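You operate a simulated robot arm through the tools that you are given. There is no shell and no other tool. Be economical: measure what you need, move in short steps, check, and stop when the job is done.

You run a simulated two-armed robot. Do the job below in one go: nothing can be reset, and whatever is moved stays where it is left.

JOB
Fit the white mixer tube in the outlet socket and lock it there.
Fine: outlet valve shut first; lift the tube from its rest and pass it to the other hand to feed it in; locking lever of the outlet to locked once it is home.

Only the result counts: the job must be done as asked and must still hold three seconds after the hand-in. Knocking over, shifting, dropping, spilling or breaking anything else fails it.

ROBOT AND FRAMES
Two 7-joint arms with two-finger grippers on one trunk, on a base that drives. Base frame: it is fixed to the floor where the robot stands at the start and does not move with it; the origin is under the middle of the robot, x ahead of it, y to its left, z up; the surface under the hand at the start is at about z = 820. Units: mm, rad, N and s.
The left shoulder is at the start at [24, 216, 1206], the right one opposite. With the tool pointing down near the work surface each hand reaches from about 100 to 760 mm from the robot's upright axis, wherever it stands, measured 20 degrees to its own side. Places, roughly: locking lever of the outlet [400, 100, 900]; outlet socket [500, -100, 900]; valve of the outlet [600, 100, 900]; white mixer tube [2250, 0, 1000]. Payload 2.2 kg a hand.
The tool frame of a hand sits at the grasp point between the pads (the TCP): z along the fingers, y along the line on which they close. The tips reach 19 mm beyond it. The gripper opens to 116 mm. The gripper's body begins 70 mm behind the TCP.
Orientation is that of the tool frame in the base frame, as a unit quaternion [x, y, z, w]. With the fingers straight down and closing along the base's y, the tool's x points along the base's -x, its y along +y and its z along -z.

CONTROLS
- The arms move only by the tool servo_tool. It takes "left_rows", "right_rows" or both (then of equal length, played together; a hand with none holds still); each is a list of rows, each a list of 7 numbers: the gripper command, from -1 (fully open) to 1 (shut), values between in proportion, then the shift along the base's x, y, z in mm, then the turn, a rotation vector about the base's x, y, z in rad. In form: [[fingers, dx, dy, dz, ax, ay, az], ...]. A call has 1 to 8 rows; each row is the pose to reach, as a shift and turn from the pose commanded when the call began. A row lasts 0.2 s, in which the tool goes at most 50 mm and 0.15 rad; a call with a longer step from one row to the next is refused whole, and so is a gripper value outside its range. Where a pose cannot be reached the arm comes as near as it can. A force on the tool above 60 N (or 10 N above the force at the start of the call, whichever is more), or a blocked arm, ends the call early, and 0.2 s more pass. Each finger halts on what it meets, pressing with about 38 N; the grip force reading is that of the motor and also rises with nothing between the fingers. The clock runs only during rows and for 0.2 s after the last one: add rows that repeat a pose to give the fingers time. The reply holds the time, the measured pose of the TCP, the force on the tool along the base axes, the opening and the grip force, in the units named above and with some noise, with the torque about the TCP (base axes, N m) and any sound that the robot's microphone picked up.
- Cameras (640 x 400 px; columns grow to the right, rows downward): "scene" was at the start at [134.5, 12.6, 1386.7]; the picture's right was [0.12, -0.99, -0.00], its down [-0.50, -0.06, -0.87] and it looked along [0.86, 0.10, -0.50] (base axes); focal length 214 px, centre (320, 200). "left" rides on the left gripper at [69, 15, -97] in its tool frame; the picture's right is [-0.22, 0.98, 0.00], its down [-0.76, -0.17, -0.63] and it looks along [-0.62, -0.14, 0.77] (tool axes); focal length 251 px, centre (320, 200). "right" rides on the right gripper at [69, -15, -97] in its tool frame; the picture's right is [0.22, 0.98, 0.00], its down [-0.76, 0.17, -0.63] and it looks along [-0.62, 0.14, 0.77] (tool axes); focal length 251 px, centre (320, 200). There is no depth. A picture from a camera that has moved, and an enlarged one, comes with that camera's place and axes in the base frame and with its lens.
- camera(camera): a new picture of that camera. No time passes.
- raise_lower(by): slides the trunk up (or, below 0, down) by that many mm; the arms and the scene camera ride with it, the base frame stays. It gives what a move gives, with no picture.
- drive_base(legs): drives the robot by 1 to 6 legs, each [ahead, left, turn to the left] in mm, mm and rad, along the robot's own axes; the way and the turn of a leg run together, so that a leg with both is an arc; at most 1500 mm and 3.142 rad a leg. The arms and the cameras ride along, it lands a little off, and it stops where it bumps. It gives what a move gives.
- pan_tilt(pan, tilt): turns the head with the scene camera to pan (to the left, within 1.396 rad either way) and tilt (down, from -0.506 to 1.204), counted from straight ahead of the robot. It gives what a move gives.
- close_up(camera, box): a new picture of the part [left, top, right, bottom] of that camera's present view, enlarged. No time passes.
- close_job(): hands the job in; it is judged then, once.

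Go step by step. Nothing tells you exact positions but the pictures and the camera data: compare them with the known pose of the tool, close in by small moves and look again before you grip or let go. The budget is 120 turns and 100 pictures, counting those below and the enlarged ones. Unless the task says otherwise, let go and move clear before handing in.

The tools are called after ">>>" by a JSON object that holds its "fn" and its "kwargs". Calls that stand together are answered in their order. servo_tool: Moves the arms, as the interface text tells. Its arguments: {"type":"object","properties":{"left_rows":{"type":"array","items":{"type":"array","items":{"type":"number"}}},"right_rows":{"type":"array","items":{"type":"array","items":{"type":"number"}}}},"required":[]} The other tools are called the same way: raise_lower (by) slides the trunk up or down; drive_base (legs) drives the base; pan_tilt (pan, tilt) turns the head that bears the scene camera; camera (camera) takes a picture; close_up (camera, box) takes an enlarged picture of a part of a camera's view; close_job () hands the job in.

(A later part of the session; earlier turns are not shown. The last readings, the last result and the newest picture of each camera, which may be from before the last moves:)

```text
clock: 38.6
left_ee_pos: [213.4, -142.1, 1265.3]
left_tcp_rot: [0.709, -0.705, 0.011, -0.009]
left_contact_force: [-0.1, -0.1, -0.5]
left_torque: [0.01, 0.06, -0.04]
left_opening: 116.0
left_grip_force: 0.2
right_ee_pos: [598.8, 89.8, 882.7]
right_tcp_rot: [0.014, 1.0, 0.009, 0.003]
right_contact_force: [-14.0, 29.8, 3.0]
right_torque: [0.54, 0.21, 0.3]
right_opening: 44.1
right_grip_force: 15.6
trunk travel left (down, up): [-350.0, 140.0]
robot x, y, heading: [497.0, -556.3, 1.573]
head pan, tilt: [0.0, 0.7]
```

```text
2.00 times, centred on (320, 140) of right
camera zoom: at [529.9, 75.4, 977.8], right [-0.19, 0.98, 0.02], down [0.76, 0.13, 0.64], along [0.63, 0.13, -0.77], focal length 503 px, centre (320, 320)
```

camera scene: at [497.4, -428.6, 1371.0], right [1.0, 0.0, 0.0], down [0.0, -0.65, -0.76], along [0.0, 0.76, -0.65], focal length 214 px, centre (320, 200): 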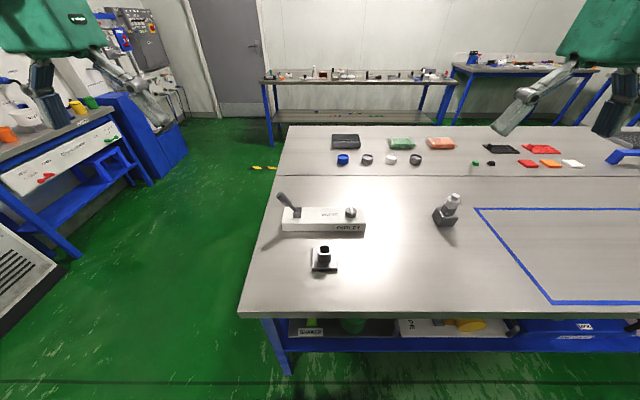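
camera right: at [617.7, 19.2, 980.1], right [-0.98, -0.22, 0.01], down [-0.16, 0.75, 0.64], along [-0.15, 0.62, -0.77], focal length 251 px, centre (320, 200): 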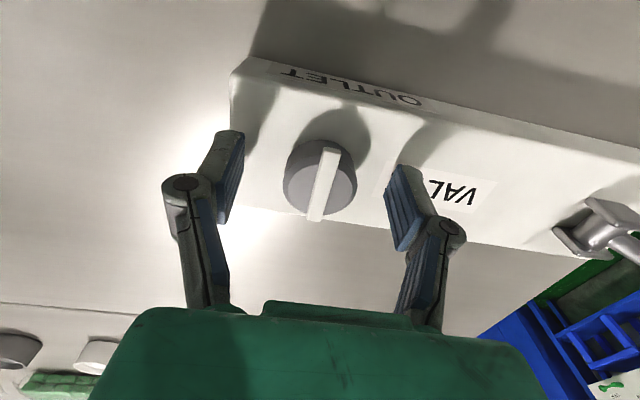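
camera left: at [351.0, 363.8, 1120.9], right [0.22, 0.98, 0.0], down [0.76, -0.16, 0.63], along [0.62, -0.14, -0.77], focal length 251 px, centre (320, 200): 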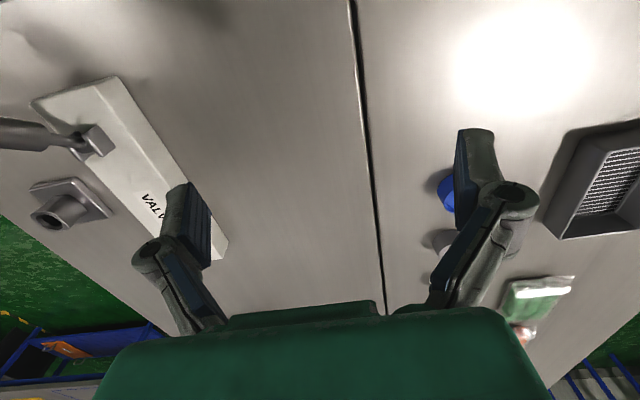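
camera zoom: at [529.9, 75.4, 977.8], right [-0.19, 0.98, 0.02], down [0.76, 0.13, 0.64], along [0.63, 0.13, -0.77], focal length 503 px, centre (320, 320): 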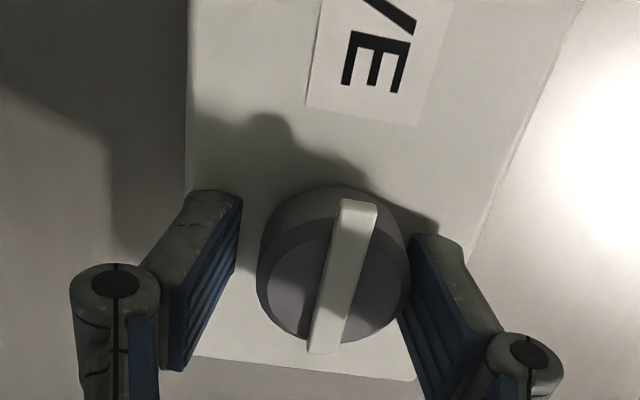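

The bar now lies along the panel (quarter turn). I open the fingers and check the settled position.

>>> {"fn": "servo_tool", "kwargs": {"right_rows": [[-0.3, 0, 0, 0, 0, 0, 0], [-0.3, 0, 0, 0, 0, 0, 0], [-0.3, 0, 0, 40, 0, 0, 0], [-0.3, 0, 0, 80, 0, 0, 0], [-0.3, 0, 0, 80, 0, 0, 0]]}}

>>> {"fn": "close_up", "kwargs": {"camera": "right", "box": [160, 0, 480, 200]}}

>>> {"fn": "close_up", "kwargs": {"camera": "scene", "box": [265, 175, 405, 275]}}

```text
clock: 39.8
left_ee_pos: [219.6, -143.0, 1266.7]
left_tcp_rot: [0.709, -0.706, 0.006, -0.009]
left_contact_force: [-0.6, -0.5, -0.5]
left_torque: [-0.03, 0.02, -0.03]
left_opening: 115.7
left_grip_force: 0.0
right_ee_pos: [602.8, 85.1, 962.2]
right_tcp_rot: [0.014, 1.0, 0.004, 0.003]
right_contact_force: [-0.1, 0.3, 0.9]
right_torque: [-0.04, 0.02, -0.01]
right_opening: 75.5
right_grip_force: 0.0
trunk travel left (down, up): [-350.0, 140.0]
robot x, y, heading: [500.6, -561.5, 1.568]
head pan, tilt: [0.0, 0.7]
```

```text
2.00 times, centred on (320, 100) of right
camera zoom: at [533.7, 72.1, 1057.5], right [-0.19, 0.98, 0.01], down [0.76, 0.14, 0.64], along [0.63, 0.12, -0.77], focal length 503 px, centre (320, 400)
```

zoom: 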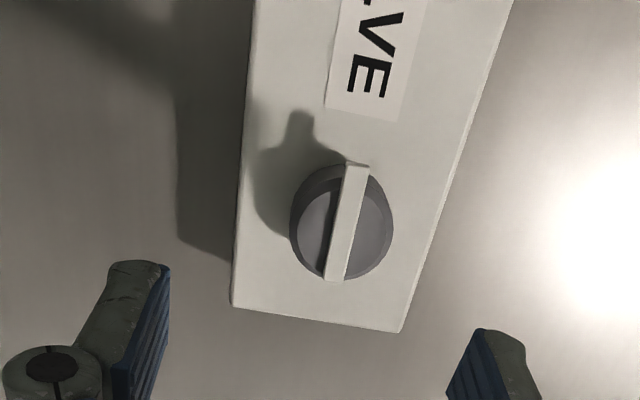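

```text
4.00 times, centred on (335, 225) of scene
camera zoom: at [501.9, -425.0, 1370.6], right [1.0, 0.0, 0.0], down [0.0, -0.65, -0.76], along [0.0, 0.76, -0.65], focal length 858 px, centre (260, 100)
```

zoom: 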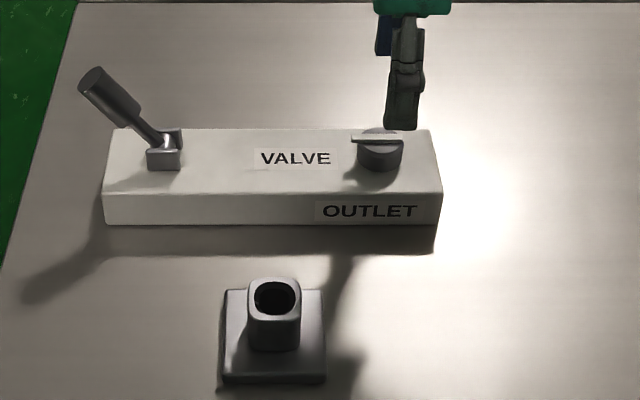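

The bar has turned a quarter. To tell whether this is an end stop, I regrip and press a bit further clockwise.

>>> {"fn": "servo_tool", "kwargs": {"right_rows": [[-0.3, -2, 2, -40, 0, 0, 0], [-0.3, -2, 3, -80, 0, 0, 0], [0.6, -2, 3, -80, 0, 0, 0], [0.6, -2, 3, -80, 0, 0, 0], [0.6, -2, 3, -80, 0, 0, 0]]}}

>>> {"fn": "servo_tool", "kwargs": {"right_rows": [[0.6, 0, 0, 0, 0, 0, -0.1], [0.6, 0, 0, 0, 0, 0, -0.2], [0.6, 0, 0, 0, 0, 0, -0.3], [0.6, 0, 0, 0, 0, 0, -0.3]]}}

>>> {"fn": "close_up", "kwargs": {"camera": "right", "box": [160, 40, 480, 240]}}

```text
clock: 41.0
left_ee_pos: [215.1, -142.1, 1264.0]
left_tcp_rot: [0.709, -0.705, 0.009, -0.008]
left_contact_force: [0.8, -1.1, 0.9]
left_torque: [-0.02, 0.04, 0.0]
left_opening: 116.1
left_grip_force: 0.1
right_ee_pos: [597.0, 92.9, 882.5]
right_tcp_rot: [0.013, 1.0, 0.008, 0.004]
right_contact_force: [-6.5, 32.7, -4.3]
right_torque: [0.52, 0.06, 0.09]
right_opening: 38.2
right_grip_force: 44.6
trunk travel left (down, up): [-350.0, 140.0]
robot x, y, heading: [500.3, -555.1, 1.573]
head pan, tilt: [0.0, 0.7]
```

```text
clock: 42.0
left_ee_pos: [215.6, -142.7, 1263.2]
left_tcp_rot: [0.709, -0.705, 0.009, -0.008]
left_contact_force: [0.4, -0.5, -0.6]
left_torque: [0.02, 0.02, 0.01]
left_opening: 115.8
left_grip_force: 0.1
right_ee_pos: [596.2, 93.3, 881.6]
right_tcp_rot: [0.162, 0.987, 0.01, 0.004]
right_contact_force: [-6.7, 39.1, 2.7]
right_torque: [0.55, 0.12, 1.26]
right_opening: 37.7
right_grip_force: 45.0
trunk travel left (down, up): [-350.0, 140.0]
robot x, y, heading: [501.6, -558.0, 1.569]
head pan, tilt: [0.0, 0.7]
```

```text
2.00 times, centred on (320, 140) of right
camera zoom: at [526.6, 100.3, 978.0], right [0.11, 0.99, 0.02], down [0.76, -0.1, 0.64], along [0.64, -0.06, -0.77], focal length 503 px, centre (320, 320)
```

zoom: 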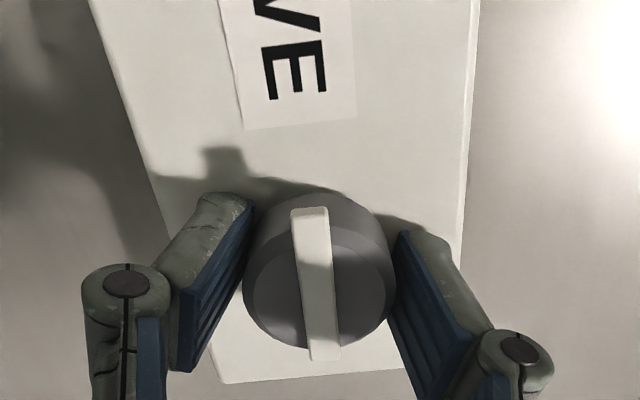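

The torque rose to 1.26 N m and the pads slipped: this is the clockwise end stop, i.e. shut. I release, lift and turn the hand back.

>>> {"fn": "servo_tool", "kwargs": {"right_rows": [[-0.3, 0, 0, 0, 0, 0, 0], [-0.3, 0, 0, 0, 0, 0, 0], [-0.3, 0, 0, 45, 0, 0, 0], [-0.3, 0, 0, 90, 0, 0, 0.14], [-0.3, 0, 0, 135, 0, 0, 0.28], [-0.3, 0, 0, 180, 0, 0, 0.42], [-0.3, 0, 0, 220, 0, 0, 0.56], [-0.3, 0, 0, 250, 0, 0, 0.7]]}}

>>> {"fn": "servo_tool", "kwargs": {"right_rows": [[-1, 10, -30, 30, 0, 0, 0.14], [-1, 30, -60, 60, 0, 0, 0.28], [-1, 50, -90, 90, 0, 0, 0.42], [-1, 70, -120, 110, 0, 0, 0.56], [-1, 90, -150, 120, 0, 0, 0.7], [-1, 110, -180, 130, 0, 0, 0.84], [-1, 130, -210, 130, 0, 0, 0.98], [-1, 150, -230, 130, 0, 0, 1.12]]}}

>>> {"fn": "close_up", "kwargs": {"camera": "scene", "box": [265, 175, 405, 275]}}

```text
clock: 43.8
left_ee_pos: [216.1, -146.0, 1266.3]
left_tcp_rot: [0.709, -0.705, 0.007, -0.009]
left_contact_force: [0.7, -0.4, -0.2]
left_torque: [0.02, -0.01, 0.02]
left_opening: 116.2
left_grip_force: 0.1
right_ee_pos: [598.7, 87.1, 1132.9]
right_tcp_rot: [-0.186, 0.982, 0.006, 0.004]
right_contact_force: [0.2, 0.3, 0.2]
right_torque: [0.02, -0.03, 0.04]
right_opening: 75.3
right_grip_force: 0.0
trunk travel left (down, up): [-350.0, 140.0]
robot x, y, heading: [495.9, -558.6, 1.577]
head pan, tilt: [0.0, 0.7]
```

```text
clock: 45.6
left_ee_pos: [224.8, -145.4, 1268.0]
left_tcp_rot: [0.709, -0.706, 0.004, -0.007]
left_contact_force: [1.5, 0.3, -0.5]
left_torque: [0.0, 0.04, 0.01]
left_opening: 115.8
left_grip_force: 0.0
right_ee_pos: [756.0, -142.4, 1263.0]
right_tcp_rot: [-0.68, 0.733, 0.007, -0.003]
right_contact_force: [0.4, 0.1, -0.7]
right_torque: [0.0, 0.01, -0.02]
right_opening: 116.4
right_grip_force: 0.1
trunk travel left (down, up): [-350.0, 140.0]
robot x, y, heading: [498.7, -557.3, 1.57]
head pan, tilt: [0.0, 0.7]
```

```text
4.00 times, centred on (335, 225) of scene
camera zoom: at [507.8, -428.0, 1370.9], right [1.0, 0.0, 0.0], down [0.0, -0.65, -0.76], along [0.0, 0.76, -0.65], focal length 858 px, centre (260, 100)
```

zoom: 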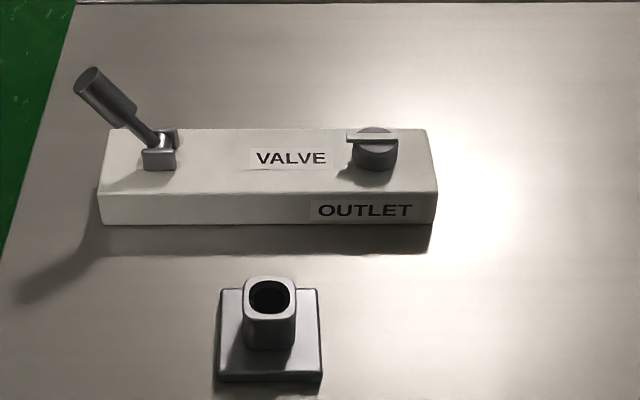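

The valve pointer lies along the panel now. I look into the socket bore for a keyway before fetching the tube.

>>> {"fn": "close_up", "kwargs": {"camera": "scene", "box": [310, 235, 340, 260]}}

>>> {"fn": "drive_base", "kwargs": {"legs": [[-200, 0, 0], [0, -1500, 0], [0, -280, 0]]}}

>>> {"fn": "pan_tilt", "kwargs": {"pan": 0.0, "tilt": 0.4}}

>>> {"fn": "camera", "kwargs": {"camera": "scene"}}

```text
16.00 times, centred on (325, 248) of scene
camera zoom: at [507.8, -428.0, 1370.9], right [1.0, 0.0, 0.0], down [0.0, -0.65, -0.76], along [0.0, 0.76, -0.65], focal length 3432 px, centre (240, -560)
```

zoom: 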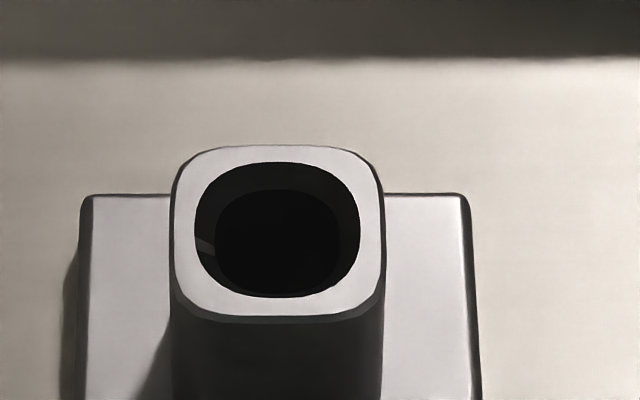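

```text
clock: 55.7
left_ee_pos: [1977.4, -341.6, 1264.6]
left_tcp_rot: [0.711, -0.703, 0.009, -0.011]
left_contact_force: [-0.3, 0.4, -0.7]
left_torque: [0.01, -0.02, -0.02]
left_opening: 116.2
left_grip_force: 0.1
right_ee_pos: [2510.1, -337.8, 1263.2]
right_tcp_rot: [-0.681, 0.732, 0.003, 0.0]
right_contact_force: [0.5, 0.2, 0.3]
right_torque: [-0.02, 0.0, 0.0]
right_opening: 116.0
right_grip_force: 0.2
trunk travel left (down, up): [-350.0, 140.0]
robot x, y, heading: [2266.8, -752.1, 1.573]
head pan, tilt: [0.0, 0.7]
```

```text
clock: 56.5
left_ee_pos: [1985.6, -344.0, 1267.0]
left_tcp_rot: [0.71, -0.704, 0.008, -0.01]
left_contact_force: [0.8, 0.3, 0.8]
left_torque: [0.02, 0.02, -0.02]
left_opening: 115.8
left_grip_force: 0.1
right_ee_pos: [2517.1, -340.0, 1263.8]
right_tcp_rot: [-0.68, 0.733, 0.005, 0.0]
right_contact_force: [0.8, -0.4, 0.4]
right_torque: [-0.02, 0.06, 0.03]
right_opening: 115.9
right_grip_force: 0.2
trunk travel left (down, up): [-350.0, 140.0]
robot x, y, heading: [2269.5, -750.7, 1.57]
head pan, tilt: [0.0, 0.4]
```

```text
56 pictures are left
camera scene: at [2293.7, -615.7, 1397.5], right [1.0, 0.0, -0.02], down [-0.01, -0.39, -0.92], along [-0.01, 0.92, -0.39], focal length 214 px, centre (320, 200)
```

scene: 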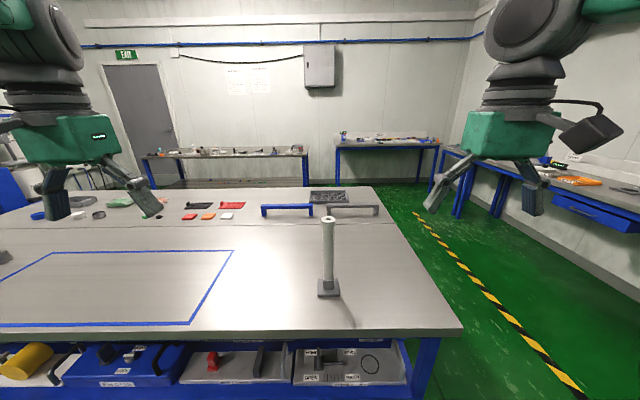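

I see the tube on its stand at the table's far end. I zoom on it.

>>> {"fn": "close_up", "kwargs": {"camera": "scene", "box": [290, 205, 370, 305]}}

>>> {"fn": "close_up", "kwargs": {"camera": "left", "box": [0, 0, 640, 400]}}

```text
4.00 times, centred on (330, 255) of scene
camera zoom: at [2293.7, -615.7, 1397.5], right [1.0, 0.0, -0.02], down [-0.01, -0.39, -0.92], along [-0.01, 0.92, -0.39], focal length 858 px, centre (280, -20)
```

zoom: 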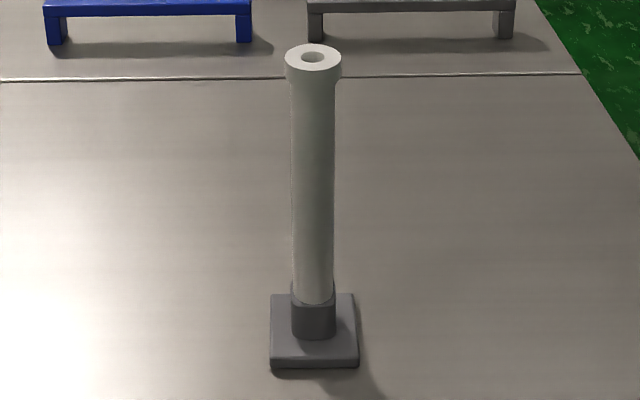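

```text
1.00 times, centred on (320, 200) of left (not enlarged: the box is as wide or as high as the picture)
camera zoom: at [1968.9, -414.6, 1363.2], right [-0.98, 0.21, -0.02], down [0.15, 0.76, 0.64], along [0.15, 0.62, -0.77], focal length 251 px, centre (320, 200)
```

zoom: 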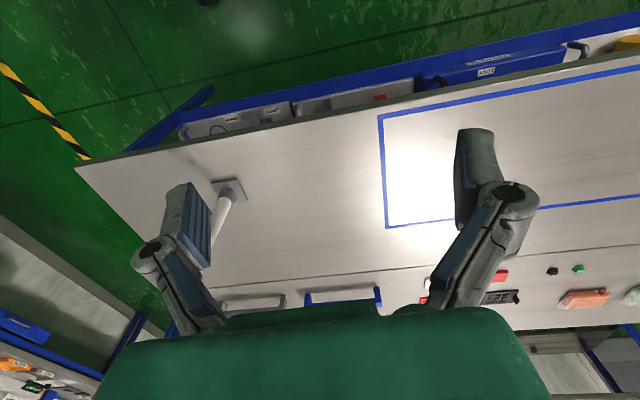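

The tube stands at about [2312, −47], top z≈1093, body ≈35 mm with a collar on top. Plan: right hand grips it mid-height from the side, lifts, the left takes it from above under the collar. I drive in closer and tilt the right hand.

>>> {"fn": "drive_base", "kwargs": {"legs": [[190, 0, 0]]}}

>>> {"fn": "servo_tool", "kwargs": {"right_rows": [[-1, 0, -10, -10, 0.14, 0, 0.0], [-1, -10, -20, -20, 0.28, 0, 0.0], [-1, -20, -30, -30, 0.42, 0, 0], [-1, -30, -40, -40, 0.56, 0, 0], [-1, -40, -50, -55, 0.7, 0, 0], [-1, -50, -60, -70, 0.84, 0, 0], [-1, -60, -70, -85, 0.98, 0, 0], [-1, -70, -80, -100, 1.12, 0, 0]]}}

>>> {"fn": "camera", "kwargs": {"camera": "scene"}}

```text
clock: 58.1
left_ee_pos: [1996.3, -155.8, 1269.0]
left_tcp_rot: [0.71, -0.704, 0.003, -0.009]
left_contact_force: [-0.1, 0.5, -0.5]
left_torque: [0.02, 0.02, 0.0]
left_opening: 116.2
left_grip_force: 0.2
right_ee_pos: [2527.4, -152.6, 1262.7]
right_tcp_rot: [-0.679, 0.734, 0.009, -0.004]
right_contact_force: [0.7, 0.4, 0.7]
right_torque: [-0.02, 0.08, -0.02]
right_opening: 116.0
right_grip_force: 0.0
trunk travel left (down, up): [-350.0, 140.0]
robot x, y, heading: [2271.6, -565.4, 1.577]
head pan, tilt: [0.0, 0.4]
```

```text
clock: 59.9
left_ee_pos: [1994.5, -153.4, 1269.2]
left_tcp_rot: [0.708, -0.706, 0.004, -0.009]
left_contact_force: [0.1, 0.3, -0.1]
left_torque: [-0.03, 0.05, 0.02]
left_opening: 115.9
left_grip_force: 0.0
right_ee_pos: [2383.2, -161.7, 1196.9]
right_tcp_rot: [-0.574, 0.62, 0.395, 0.36]
right_contact_force: [-0.1, 0.8, -0.5]
right_torque: [-0.03, 0.01, 0.03]
right_opening: 116.1
right_grip_force: 0.1
right hand out of reach, approached as far as the arm can: row 5, 6, 7, 8
trunk travel left (down, up): [-350.0, 140.0]
robot x, y, heading: [2270.9, -564.9, 1.577]
head pan, tilt: [0.0, 0.4]
```

```text
53 pictures are left
camera scene: at [2278.7, -425.0, 1397.6], right [1.0, 0.0, 0.0], down [0.0, -0.39, -0.92], along [0.0, 0.92, -0.39], focal length 214 px, centre (320, 200)
```

scene: 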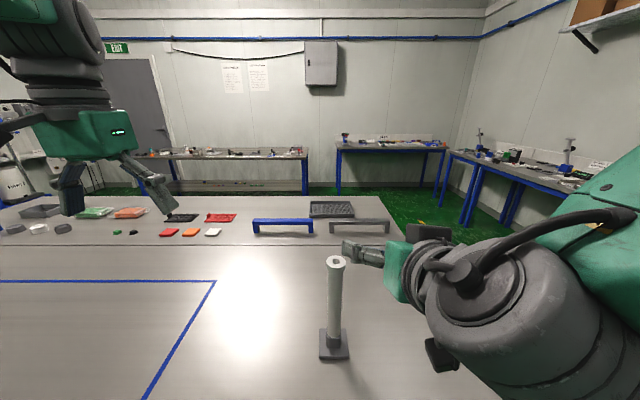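

The hand is tilted about 65°, pointing +y. I move it to just in front of the tube at mid-height and level the roll.

>>> {"fn": "servo_tool", "kwargs": {"right_rows": [[-0.6, -10, 0, -45, 0.03, -0.02, 0.01], [-0.6, -25, 0, -90, 0.06, -0.04, 0.02], [-0.6, -40, 0, -130, 0.1, -0.06, 0.03], [-0.6, -55, 5, -170, 0.13, -0.077, 0.03], [-0.6, -71, 12, -205, 0.15, -0.077, 0.03], [-0.6, -71, 12, -205, 0.15, -0.077, 0.03]]}}

>>> {"fn": "camera", "kwargs": {"camera": "scene"}}

>>> {"fn": "camera", "kwargs": {"camera": "right"}}

```text
clock: 61.3
left_ee_pos: [1970.8, -157.0, 1265.2]
left_tcp_rot: [0.71, -0.704, 0.009, -0.016]
left_contact_force: [0.2, -0.1, -0.1]
left_torque: [0.03, -0.01, 0.0]
left_opening: 116.0
left_grip_force: 0.0
right_ee_pos: [2297.2, -143.1, 999.8]
right_tcp_rot: [-0.561, 0.574, 0.421, 0.422]
right_contact_force: [-0.8, 0.0, 0.5]
right_torque: [-0.06, 0.0, -0.09]
right_opening: 93.1
right_grip_force: 0.0
right hand out of reach, approached as far as the arm can: row 1
trunk travel left (down, up): [-350.0, 140.0]
robot x, y, heading: [2269.2, -561.1, 1.575]
head pan, tilt: [0.0, 0.4]
```

```text
52 pictures are left
camera scene: at [2260.3, -426.1, 1397.8], right [1.0, 0.0, 0.01], down [0.01, -0.39, -0.92], along [0.0, 0.92, -0.39], focal length 214 px, centre (320, 200)
```

scene: 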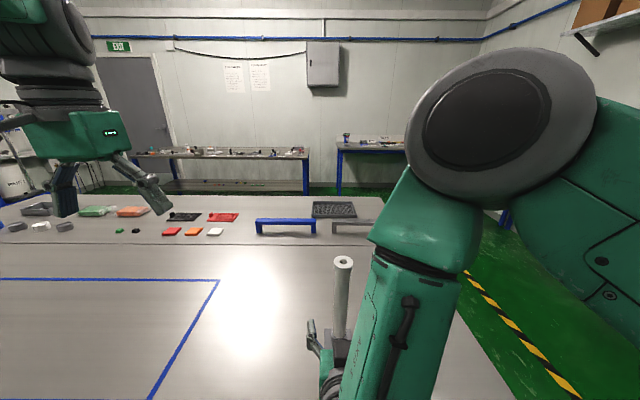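

```text
51 pictures are left
camera right: at [2310.2, -255.0, 961.3], right [-0.98, -0.05, -0.2], down [-0.16, -0.38, 0.91], along [-0.12, 0.92, 0.37], focal length 251 px, centre (320, 200)
```

right: 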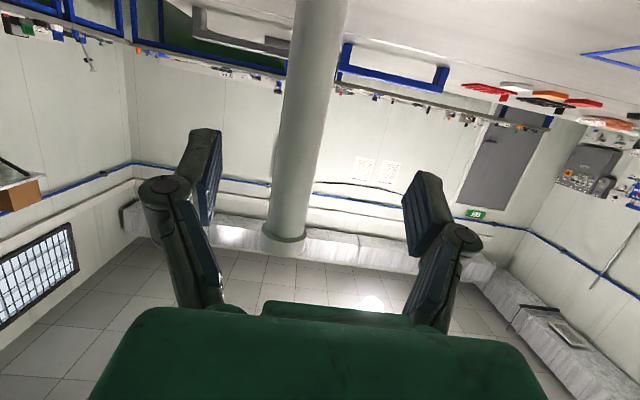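

>>> {"fn": "close_up", "kwargs": {"camera": "scene", "box": [290, 240, 390, 400]}}

>>> {"fn": "close_up", "kwargs": {"camera": "left", "box": [80, 80, 320, 280]}}

```text
2.50 times, centred on (340, 320) of scene
camera zoom: at [2260.3, -426.1, 1397.8], right [1.0, 0.0, 0.01], down [0.01, -0.39, -0.92], along [0.0, 0.92, -0.39], focal length 536 px, centre (270, -100)
```

zoom: 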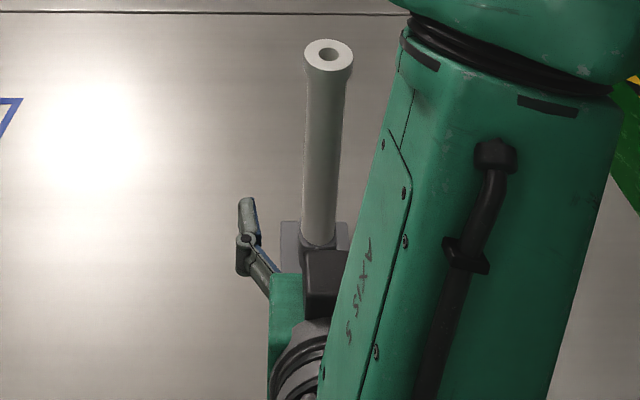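

```text
2.00 times, centred on (200, 180) of left
camera zoom: at [1952.9, -227.1, 1360.9], right [-0.98, 0.21, -0.03], down [0.14, 0.75, 0.64], along [0.16, 0.63, -0.76], focal length 503 px, centre (560, 240)
```

zoom: 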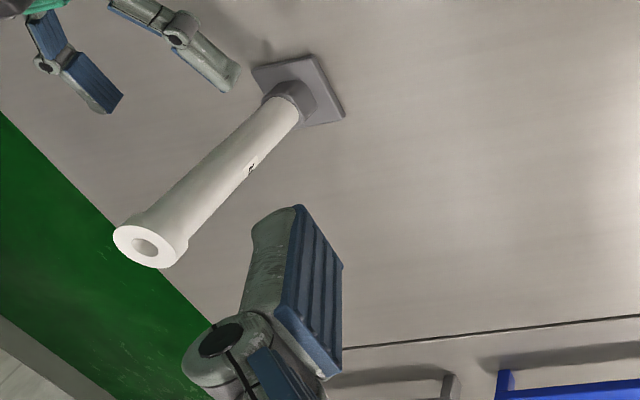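

Tube is roughly at [2297, −65] in the hand's frame. I advance with open fingers around it and look before gripping.

>>> {"fn": "servo_tool", "kwargs": {"right_rows": [[-0.6, 0, 35, -5, 0, 0, 0], [-0.6, 0, 70, -10, 0, 0, 0], [-0.6, 0, 70, -10, 0, 0, 0]]}}

>>> {"fn": "camera", "kwargs": {"camera": "right"}}

>>> {"fn": "close_up", "kwargs": {"camera": "left", "box": [80, 60, 320, 260]}}

```text
clock: 62.1
left_ee_pos: [1977.6, -156.3, 1267.1]
left_tcp_rot: [0.71, -0.704, 0.006, -0.014]
left_contact_force: [-0.2, -0.3, -0.9]
left_torque: [0.02, -0.06, 0.01]
left_opening: 115.8
left_grip_force: 0.0
right_ee_pos: [2295.6, -80.3, 983.7]
right_tcp_rot: [0.573, -0.562, -0.422, -0.421]
right_contact_force: [-0.1, 0.0, 0.0]
right_torque: [-0.02, -0.01, -0.02]
right_opening: 92.6
right_grip_force: 0.0
trunk travel left (down, up): [-350.0, 140.0]
robot x, y, heading: [2266.7, -561.8, 1.569]
head pan, tilt: [0.0, 0.4]
```

```text
48 pictures are left
camera right: at [2313.7, -192.0, 946.0], right [-0.97, -0.07, -0.21], down [-0.17, -0.39, 0.91], along [-0.15, 0.92, 0.37], focal length 251 px, centre (320, 200)
```

right: 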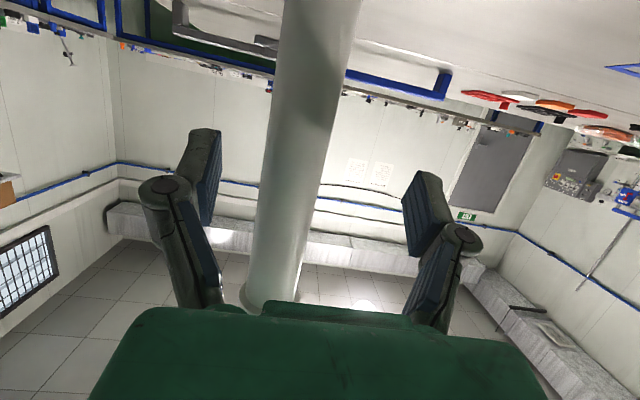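

```text
2.00 times, centred on (200, 160) of left
camera zoom: at [1961.4, -227.3, 1362.9], right [-0.98, 0.21, -0.03], down [0.14, 0.75, 0.64], along [0.15, 0.63, -0.76], focal length 503 px, centre (560, 280)
```

zoom: 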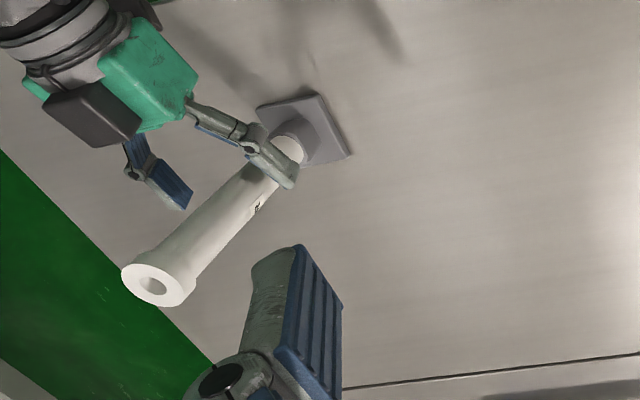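

Three views agree: tube axis near [2305, −47]. I move in fully with the fingers either side, slightly lower, and close gently.

>>> {"fn": "servo_tool", "kwargs": {"right_rows": [[-0.6, 9, 10, -8, 0, 0, 0], [-0.6, 9, 32, -15, 0, 0, 0], [-0.6, 9, 32, -15, 0, 0, 0], [-0.1, 9, 32, -15, 0, 0, 0], [-0.1, 9, 32, -15, 0, 0, 0]]}}

>>> {"fn": "camera", "kwargs": {"camera": "right"}}

>>> {"fn": "close_up", "kwargs": {"camera": "left", "box": [120, 60, 280, 220]}}

```text
clock: 63.3
left_ee_pos: [1977.7, -154.8, 1264.3]
left_tcp_rot: [0.708, -0.706, 0.009, -0.013]
left_contact_force: [-0.2, -0.2, 0.1]
left_torque: [0.0, -0.01, 0.01]
left_opening: 116.4
left_grip_force: 0.1
right_ee_pos: [2305.7, -47.6, 969.1]
right_tcp_rot: [0.572, -0.564, -0.421, -0.422]
right_contact_force: [-0.4, -0.4, -0.1]
right_torque: [-0.02, -0.02, 0.0]
right_opening: 63.8
right_grip_force: 0.1
trunk travel left (down, up): [-350.0, 140.0]
robot x, y, heading: [2265.5, -563.0, 1.577]
head pan, tilt: [0.0, 0.4]
```

```text
46 pictures are left
camera right: at [2323.0, -158.9, 930.9], right [-0.97, -0.07, -0.21], down [-0.17, -0.39, 0.91], along [-0.15, 0.92, 0.37], focal length 251 px, centre (320, 200)
```

right: 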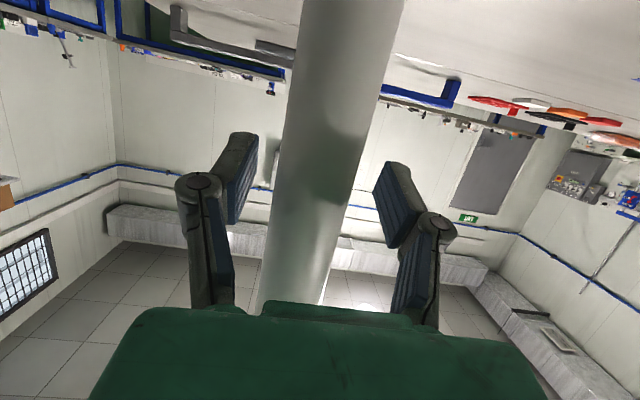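

```text
2.50 times, centred on (200, 140) of left
camera zoom: at [1960.8, -225.3, 1360.7], right [-0.98, 0.21, -0.03], down [0.14, 0.75, 0.64], along [0.16, 0.62, -0.77], focal length 629 px, centre (620, 350)
```

zoom: 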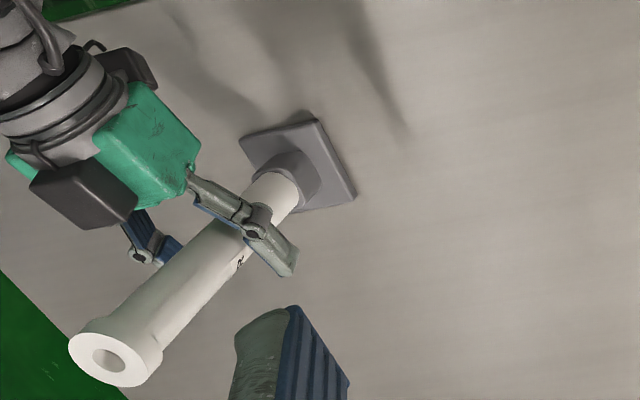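

Well centred. I grip and then lift straight up gently.

>>> {"fn": "servo_tool", "kwargs": {"right_rows": [[0.7, 0, 0, 0, 0, 0, 0], [0.7, 0, 0, 0, 0, 0, 0], [0.7, 0, 0, 0, 0, 0, 0]]}}

>>> {"fn": "servo_tool", "kwargs": {"right_rows": [[0.7, 0, 0, 10, 0, 0, 0], [0.7, 0, 0, 20, 0, 0, 0], [0.7, 0, 0, 30, 0, 0, 0], [0.7, 0, 0, 30, 0, 0, 0]]}}

>>> {"fn": "close_up", "kwargs": {"camera": "left", "box": [120, 60, 280, 220]}}

```text
clock: 64.1
left_ee_pos: [1977.9, -156.7, 1265.3]
left_tcp_rot: [0.709, -0.705, 0.007, -0.014]
left_contact_force: [0.3, 0.1, -0.2]
left_torque: [0.0, -0.01, 0.02]
left_opening: 116.1
left_grip_force: 0.0
right_ee_pos: [2307.0, -47.6, 969.1]
right_tcp_rot: [0.572, -0.563, -0.421, -0.422]
right_contact_force: [2.7, 0.9, 0.8]
right_torque: [0.14, -0.24, -0.01]
right_opening: 23.2
right_grip_force: 38.0
trunk travel left (down, up): [-350.0, 140.0]
robot x, y, heading: [2271.6, -562.6, 1.576]
head pan, tilt: [0.0, 0.4]
```

```text
clock: 65.1
left_ee_pos: [1983.5, -154.5, 1266.9]
left_tcp_rot: [0.71, -0.704, 0.006, -0.012]
left_contact_force: [-0.2, -0.3, -0.8]
left_torque: [0.01, -0.05, 0.01]
left_opening: 116.1
left_grip_force: 0.1
right_ee_pos: [2309.1, -48.0, 998.6]
right_tcp_rot: [0.571, -0.565, -0.422, -0.421]
right_contact_force: [-0.1, 0.3, -1.6]
right_torque: [0.01, 0.03, -0.02]
right_opening: 23.4
right_grip_force: 37.9
trunk travel left (down, up): [-350.0, 140.0]
robot x, y, heading: [2266.8, -563.0, 1.577]
head pan, tilt: [0.0, 0.4]
```

```text
2.50 times, centred on (200, 140) of left
camera zoom: at [1967.0, -225.6, 1362.8], right [-0.98, 0.21, -0.02], down [0.14, 0.75, 0.64], along [0.15, 0.62, -0.77], focal length 629 px, centre (620, 350)
```

zoom: 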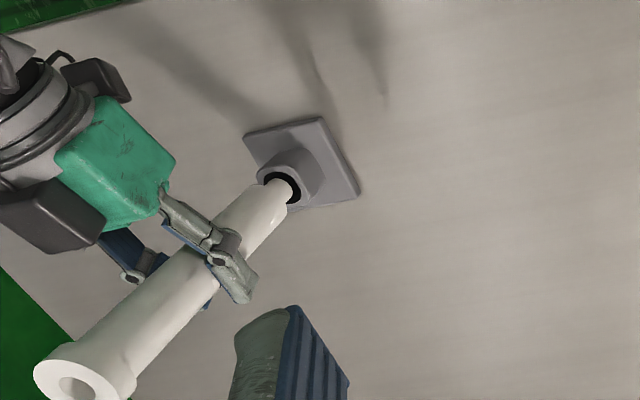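

The tube is lifting out with the hand. I lift higher and inspect the plug end.

>>> {"fn": "servo_tool", "kwargs": {"right_rows": [[0.7, 0, 0, 20, 0, 0, 0], [0.7, 0, 0, 40, 0, 0, 0], [0.7, 0, 0, 60, 0, 0, 0], [0.7, 0, 0, 80, 0, 0, 0], [0.7, 0, 0, 100, 0, 0, 0], [0.7, 0, 0, 100, 0, 0, 0]]}}

>>> {"fn": "camera", "kwargs": {"camera": "left"}}

>>> {"fn": "close_up", "kwargs": {"camera": "scene", "box": [260, 200, 420, 360]}}

```text
clock: 66.5
left_ee_pos: [1983.0, -154.2, 1267.1]
left_tcp_rot: [0.709, -0.705, 0.006, -0.012]
left_contact_force: [1.0, 0.3, -0.5]
left_torque: [-0.03, 0.0, 0.01]
left_opening: 115.8
left_grip_force: 0.1
right_ee_pos: [2309.5, -47.9, 1099.9]
right_tcp_rot: [0.572, -0.564, -0.422, -0.42]
right_contact_force: [0.7, -0.6, -1.3]
right_torque: [-0.01, 0.03, -0.02]
right_opening: 23.4
right_grip_force: 37.5
trunk travel left (down, up): [-350.0, 140.0]
robot x, y, heading: [2272.7, -564.0, 1.574]
head pan, tilt: [0.0, 0.4]
```

```text
43 pictures are left
camera left: at [1966.6, -225.5, 1363.0], right [-0.98, 0.21, -0.02], down [0.14, 0.75, 0.64], along [0.15, 0.62, -0.77], focal length 251 px, centre (320, 200)
```

left: 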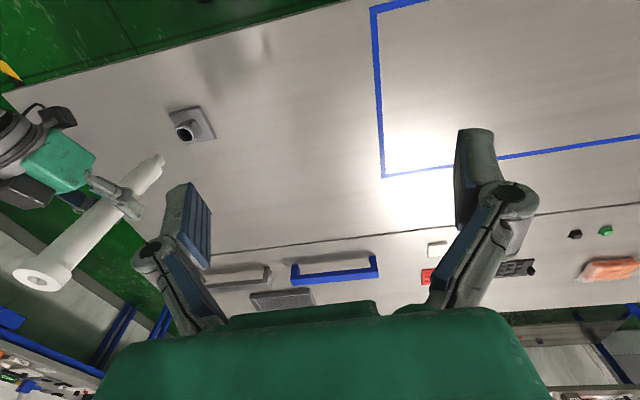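

```text
2.50 times, centred on (340, 280) of scene
camera zoom: at [2272.5, -424.8, 1397.6], right [1.0, 0.0, 0.0], down [0.0, -0.39, -0.92], along [0.0, 0.92, -0.39], focal length 536 px, centre (270, 0)
```

zoom: 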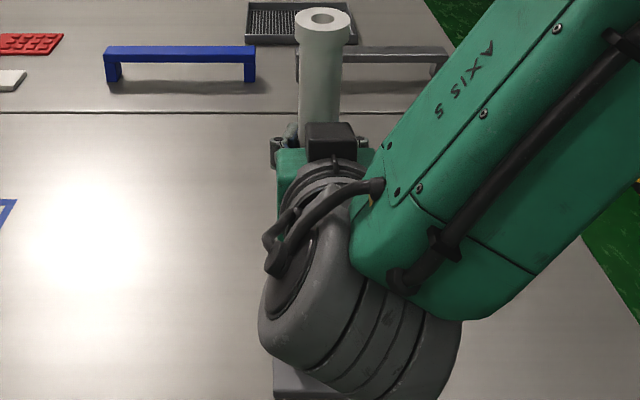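

>>> {"fn": "close_up", "kwargs": {"camera": "left", "box": [90, 140, 190, 230]}}

>>> {"fn": "close_up", "kwargs": {"camera": "left", "box": [0, 140, 180, 310]}}

>>> {"fn": "close_up", "kwargs": {"camera": "left", "box": [155, 95, 225, 150]}}

```text
4.44 times, centred on (140, 185) of left
camera zoom: at [1966.6, -225.5, 1363.0], right [-0.98, 0.21, -0.02], down [0.14, 0.75, 0.64], along [0.15, 0.62, -0.77], focal length 1118 px, centre (1120, 267)
```

zoom: 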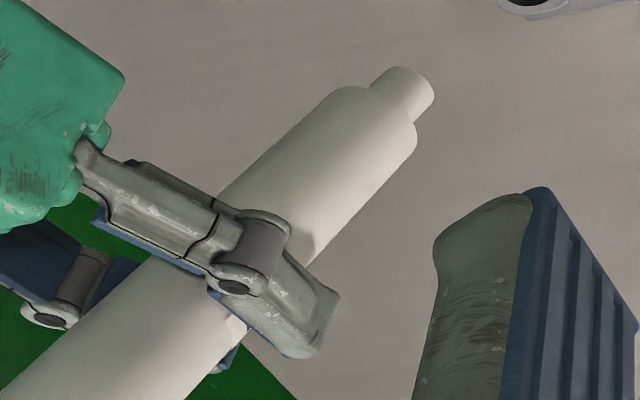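

```text
2.35 times, centred on (90, 225) of left
camera zoom: at [1966.6, -225.5, 1363.0], right [-0.98, 0.21, -0.02], down [0.14, 0.75, 0.64], along [0.15, 0.62, -0.77], focal length 592 px, centre (861, 141)
```

zoom: 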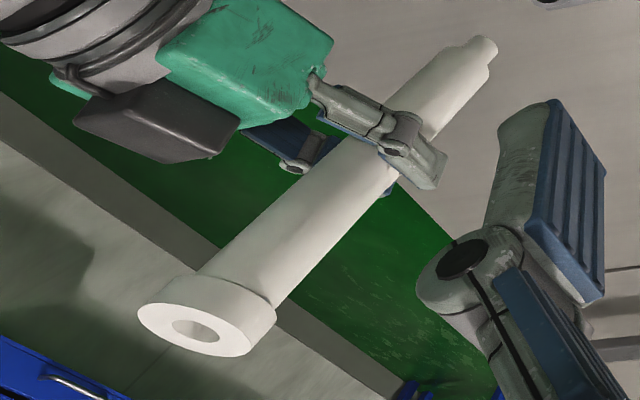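

```text
7.27 times, centred on (190, 122) of left
camera zoom: at [1966.6, -225.5, 1363.0], right [-0.98, 0.21, -0.02], down [0.14, 0.75, 0.64], along [0.15, 0.62, -0.77], focal length 1829 px, centre (1266, 764)
```

zoom: 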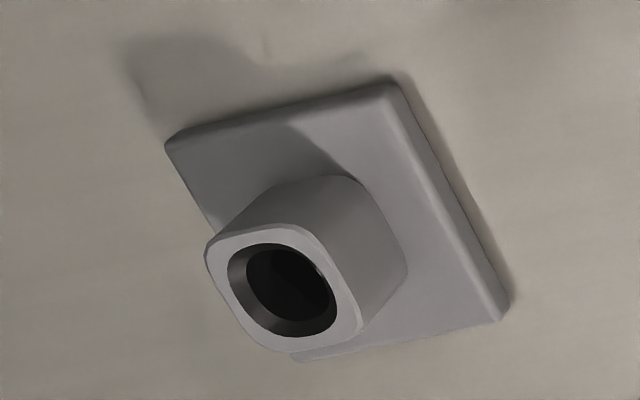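

The tube has a plain narrower plug below a straight body. I bring it lower and nearer, then position the left hand above it in stages.

>>> {"fn": "servo_tool", "kwargs": {"right_rows": [[0.7, -10, -10, -10, 0, 0, 0], [0.7, -20, -20, -20, 0, 0, 0], [0.7, -30, -30, -30, 0, 0, 0], [0.7, -40, -40, -40, 0, 0, 0], [0.7, -40, -40, -40, 0, 0, 0], [0.7, -40, -40, -40, 0, 0, 0], [0.7, -40, -40, -40, 0, 0, 0]], "left_rows": [[-1, 20, 0, 20, 0, 0, 0], [-1, 45, 5, 20, 0, 0, 0], [-1, 70, 10, 20, 0, 0, 0], [-1, 95, 15, 20, 0, 0, 0], [-1, 120, 20, 20, 0, 0, 0], [-1, 150, 30, 20, 0, 0, 0], [-1, 180, 40, 20, 0, 0, 0]]}}

>>> {"fn": "camera", "kwargs": {"camera": "scene"}}

>>> {"fn": "camera", "kwargs": {"camera": "left"}}

```text
clock: 68.1
left_ee_pos: [2167.4, -113.9, 1287.9]
left_tcp_rot: [0.709, -0.705, 0.005, -0.012]
left_contact_force: [-0.4, -0.2, -0.2]
left_torque: [-0.04, 0.05, 0.01]
left_opening: 116.0
left_grip_force: 0.0
left hand out of reach, approached as far as the arm can: row 1, 2, 3, 4, 5, 6
right_ee_pos: [2271.3, -87.8, 1059.7]
right_tcp_rot: [0.57, -0.565, -0.422, -0.422]
right_contact_force: [0.4, 0.6, -1.8]
right_torque: [-0.02, 0.0, 0.02]
right_opening: 23.2
right_grip_force: 38.3
trunk travel left (down, up): [-350.0, 140.0]
robot x, y, heading: [2270.4, -559.7, 1.575]
head pan, tilt: [0.0, 0.4]
```

```text
38 pictures are left
camera scene: at [2274.5, -425.3, 1397.7], right [1.0, 0.0, 0.0], down [0.0, -0.39, -0.92], along [0.0, 0.92, -0.39], focal length 214 px, centre (320, 200)
```

scene: 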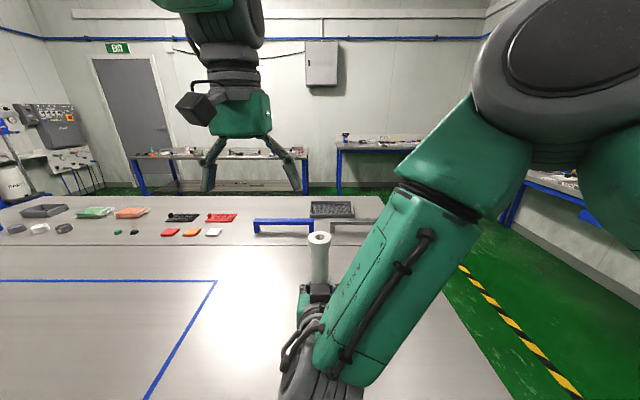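

```text
37 pictures are left
camera left: at [2150.5, -185.5, 1384.5], right [-0.98, 0.21, -0.02], down [0.15, 0.75, 0.64], along [0.15, 0.63, -0.76], focal length 251 px, centre (320, 200)
```

left: 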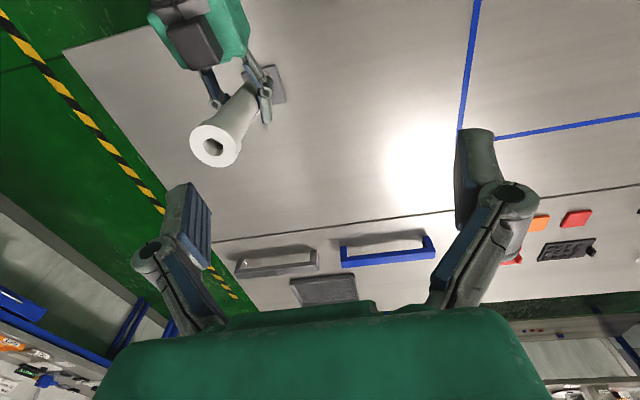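

Tube top is near [2272, −96, 1183]. I move the left hand over it, then look.

>>> {"fn": "servo_tool", "kwargs": {"left_rows": [[-1, 35, 6, 0, 0, 0, 0], [-1, 70, 12, 0, 0, 0, 0], [-1, 105, 18, -5, 0, 0, 0], [-1, 105, 18, -35, 0, 0, 0], [-1, 105, 18, -60, 0, 0, 0], [-1, 105, 18, -60, 0, 0, 0]]}}

>>> {"fn": "camera", "kwargs": {"camera": "left"}}

>>> {"fn": "close_up", "kwargs": {"camera": "scene", "box": [240, 150, 400, 310]}}

```text
clock: 69.5
left_ee_pos: [2267.4, -95.9, 1233.0]
left_tcp_rot: [0.711, -0.703, 0.008, -0.017]
left_contact_force: [0.1, 0.0, 1.0]
left_torque: [-0.01, 0.03, 0.03]
left_opening: 116.0
left_grip_force: 0.0
right_ee_pos: [2269.8, -87.8, 1059.8]
right_tcp_rot: [0.571, -0.564, -0.422, -0.421]
right_contact_force: [0.5, 0.2, -2.3]
right_torque: [-0.01, -0.03, 0.0]
right_opening: 23.3
right_grip_force: 37.7
trunk travel left (down, up): [-350.0, 140.0]
robot x, y, heading: [2274.7, -566.0, 1.576]
head pan, tilt: [0.0, 0.4]
```

```text
36 pictures are left
camera left: at [2249.7, -167.7, 1328.0], right [-0.98, 0.2, -0.03], down [0.13, 0.75, 0.65], along [0.16, 0.63, -0.76], focal length 251 px, centre (320, 200)
```

left: 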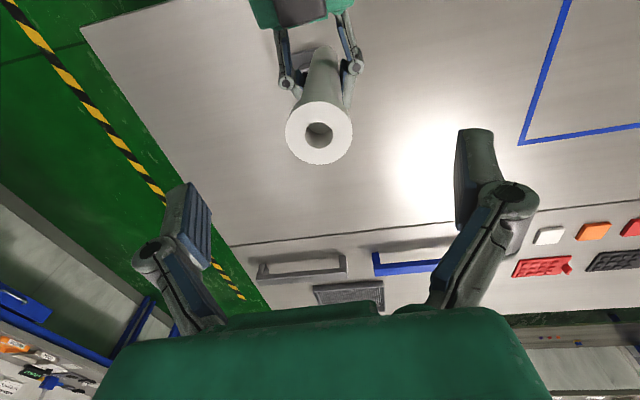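

```text
2.50 times, centred on (320, 230) of scene
camera zoom: at [2273.0, -424.9, 1397.7], right [1.0, 0.0, 0.0], down [0.0, -0.39, -0.92], along [0.0, 0.92, -0.39], focal length 536 px, centre (320, 125)
```

zoom: 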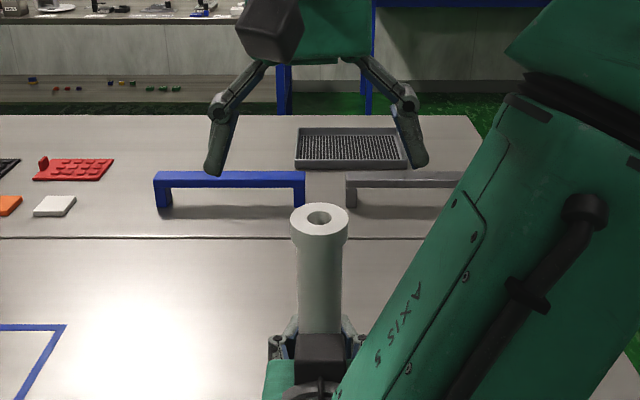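

Aligned within a few mm. I descend around the tube below the collar.

>>> {"fn": "servo_tool", "kwargs": {"left_rows": [[-1, 2, -3, -30, 0, 0, 0], [-1, 2, -3, -60, 0, 0, 0], [-1, 2, -3, -88, 0, 0, 0], [-0.3, 2, -3, -88, 0, 0, 0], [-0.3, 2, -3, -88, 0, 0, 0]]}}

>>> {"fn": "camera", "kwargs": {"camera": "left"}}

>>> {"fn": "close_up", "kwargs": {"camera": "scene", "box": [240, 150, 400, 310]}}

```text
clock: 70.7
left_ee_pos: [2269.0, -97.1, 1152.9]
left_tcp_rot: [0.712, -0.701, 0.011, -0.024]
left_contact_force: [-0.5, -0.4, 0.1]
left_torque: [0.0, -0.01, 0.02]
left_opening: 75.4
left_grip_force: 0.1
right_ee_pos: [2270.3, -87.6, 1059.2]
right_tcp_rot: [0.572, -0.564, -0.422, -0.42]
right_contact_force: [-0.2, 0.9, -1.4]
right_torque: [0.01, 0.0, 0.01]
right_opening: 22.8
right_grip_force: 38.5
trunk travel left (down, up): [-350.0, 140.0]
robot x, y, heading: [2271.5, -563.7, 1.574]
head pan, tilt: [0.0, 0.4]
```

```text
34 pictures are left
camera left: at [2250.8, -168.5, 1246.5], right [-0.98, 0.2, -0.05], down [0.12, 0.75, 0.65], along [0.16, 0.64, -0.75], focal length 251 px, centre (320, 200)
```

left: 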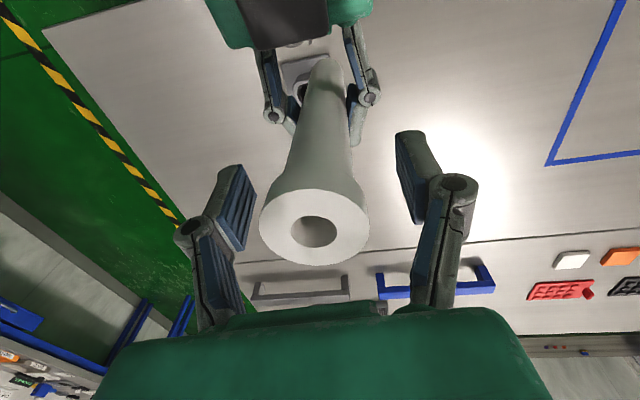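

```text
2.50 times, centred on (320, 230) of scene
camera zoom: at [2273.5, -424.6, 1397.6], right [1.0, 0.0, 0.0], down [0.0, -0.39, -0.92], along [0.0, 0.92, -0.39], focal length 536 px, centre (320, 125)
```

zoom: 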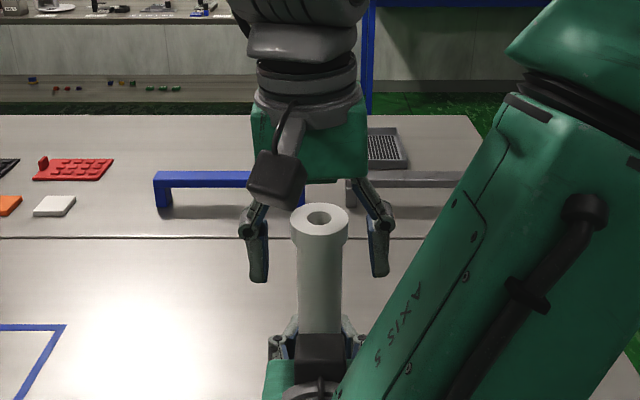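

I descend a bit more so the pads clear the collar, level the hand, and close the left gripper.

>>> {"fn": "servo_tool", "kwargs": {"left_rows": [[-0.3, 0, -1, -15, 0, 0.03, 0], [-0.3, 0, -2, -26, 0, 0.05, 0], [-0.3, 0, -2, -26, 0, 0.05, 0], [0.1, 0, -2, -26, 0, 0.05, 0], [0.7, 0, -2, -26, 0, 0.05, 0], [0.7, 0, -2, -26, 0, 0.05, 0], [0.7, 0, -2, -26, 0, 0.05, 0]]}}

>>> {"fn": "camera", "kwargs": {"camera": "left"}}

```text
clock: 72.3
left_ee_pos: [2267.5, -95.7, 1133.9]
left_tcp_rot: [0.715, -0.699, -0.001, -0.016]
left_contact_force: [13.0, -15.0, 27.0]
left_torque: [-0.73, -0.6, 0.13]
left_opening: 34.3
left_grip_force: 37.7
right_ee_pos: [2270.6, -88.5, 1057.7]
right_tcp_rot: [0.572, -0.565, -0.421, -0.42]
right_contact_force: [-12.4, 13.8, -26.6]
right_torque: [-0.19, -0.51, -0.29]
right_opening: 23.1
right_grip_force: 38.4
trunk travel left (down, up): [-350.0, 140.0]
robot x, y, heading: [2271.3, -564.2, 1.573]
head pan, tilt: [0.0, 0.4]
```

```text
32 pictures are left
camera left: at [2252.3, -167.9, 1228.6], right [-0.98, 0.19, -0.02], down [0.13, 0.75, 0.65], along [0.14, 0.64, -0.76], focal length 251 px, centre (320, 200)
```

left: 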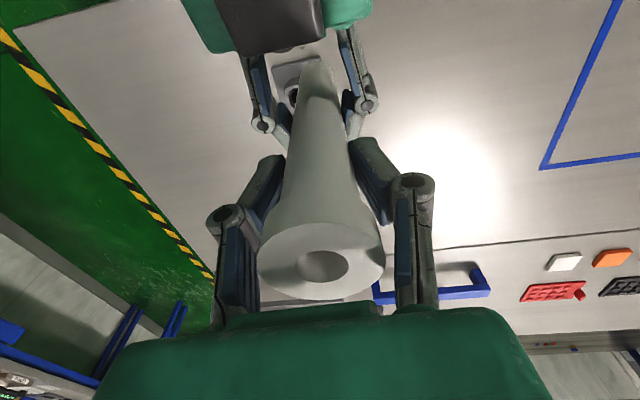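

There is a 27 N push between the hands. I reopen the left gripper to see what it rests on.

>>> {"fn": "servo_tool", "kwargs": {"left_rows": [[-0.1, 0, 0, 0, 0, 0, 0], [-0.1, 0, 0, 0, 0, 0, 0], [-0.1, 0, 0, 0, 0, 0, 0]]}}

```text
clock: 73.1
left_ee_pos: [2264.1, -94.5, 1130.6]
left_tcp_rot: [0.717, -0.697, -0.001, -0.014]
left_contact_force: [-0.6, 0.1, 0.1]
left_torque: [0.04, -0.03, 0.0]
left_opening: 63.9
left_grip_force: 0.1
right_ee_pos: [2270.2, -88.4, 1058.8]
right_tcp_rot: [0.571, -0.564, -0.423, -0.42]
right_contact_force: [0.4, -0.4, -2.3]
right_torque: [0.01, 0.01, 0.05]
right_opening: 22.7
right_grip_force: 37.7
trunk travel left (down, up): [-350.0, 140.0]
robot x, y, heading: [2269.4, -564.4, 1.58]
head pan, tilt: [0.0, 0.4]
```

Free space is fine, so it's misalignment: the hand sat about 6 mm off. I recentre, go slightly up and reclose.

>>> {"fn": "servo_tool", "kwargs": {"left_rows": [[-0.1, 6, -4, 8, 0, 0, 0], [-0.1, 6, -4, 8, 0, 0, 0], [0.2, 6, -4, 8, 0, 0, 0], [0.7, 6, -4, 8, 0, 0, 0], [0.7, 6, -4, 8, 0, 0, 0], [0.7, 6, -4, 8, 0, 0, 0]]}}

```text
clock: 74.5
left_ee_pos: [2269.9, -99.4, 1133.5]
left_tcp_rot: [0.717, -0.697, 0.002, -0.01]
left_contact_force: [-10.3, 8.2, -16.6]
left_torque: [0.25, 0.35, 0.14]
left_opening: 33.9
left_grip_force: 38.0
right_ee_pos: [2270.5, -86.8, 1061.5]
right_tcp_rot: [0.57, -0.564, -0.423, -0.422]
right_contact_force: [8.8, -7.6, 16.5]
right_torque: [0.13, 0.33, 0.05]
right_opening: 22.6
right_grip_force: 37.7
trunk travel left (down, up): [-350.0, 140.0]
robot x, y, heading: [2272.6, -563.4, 1.577]
head pan, tilt: [0.0, 0.4]
```

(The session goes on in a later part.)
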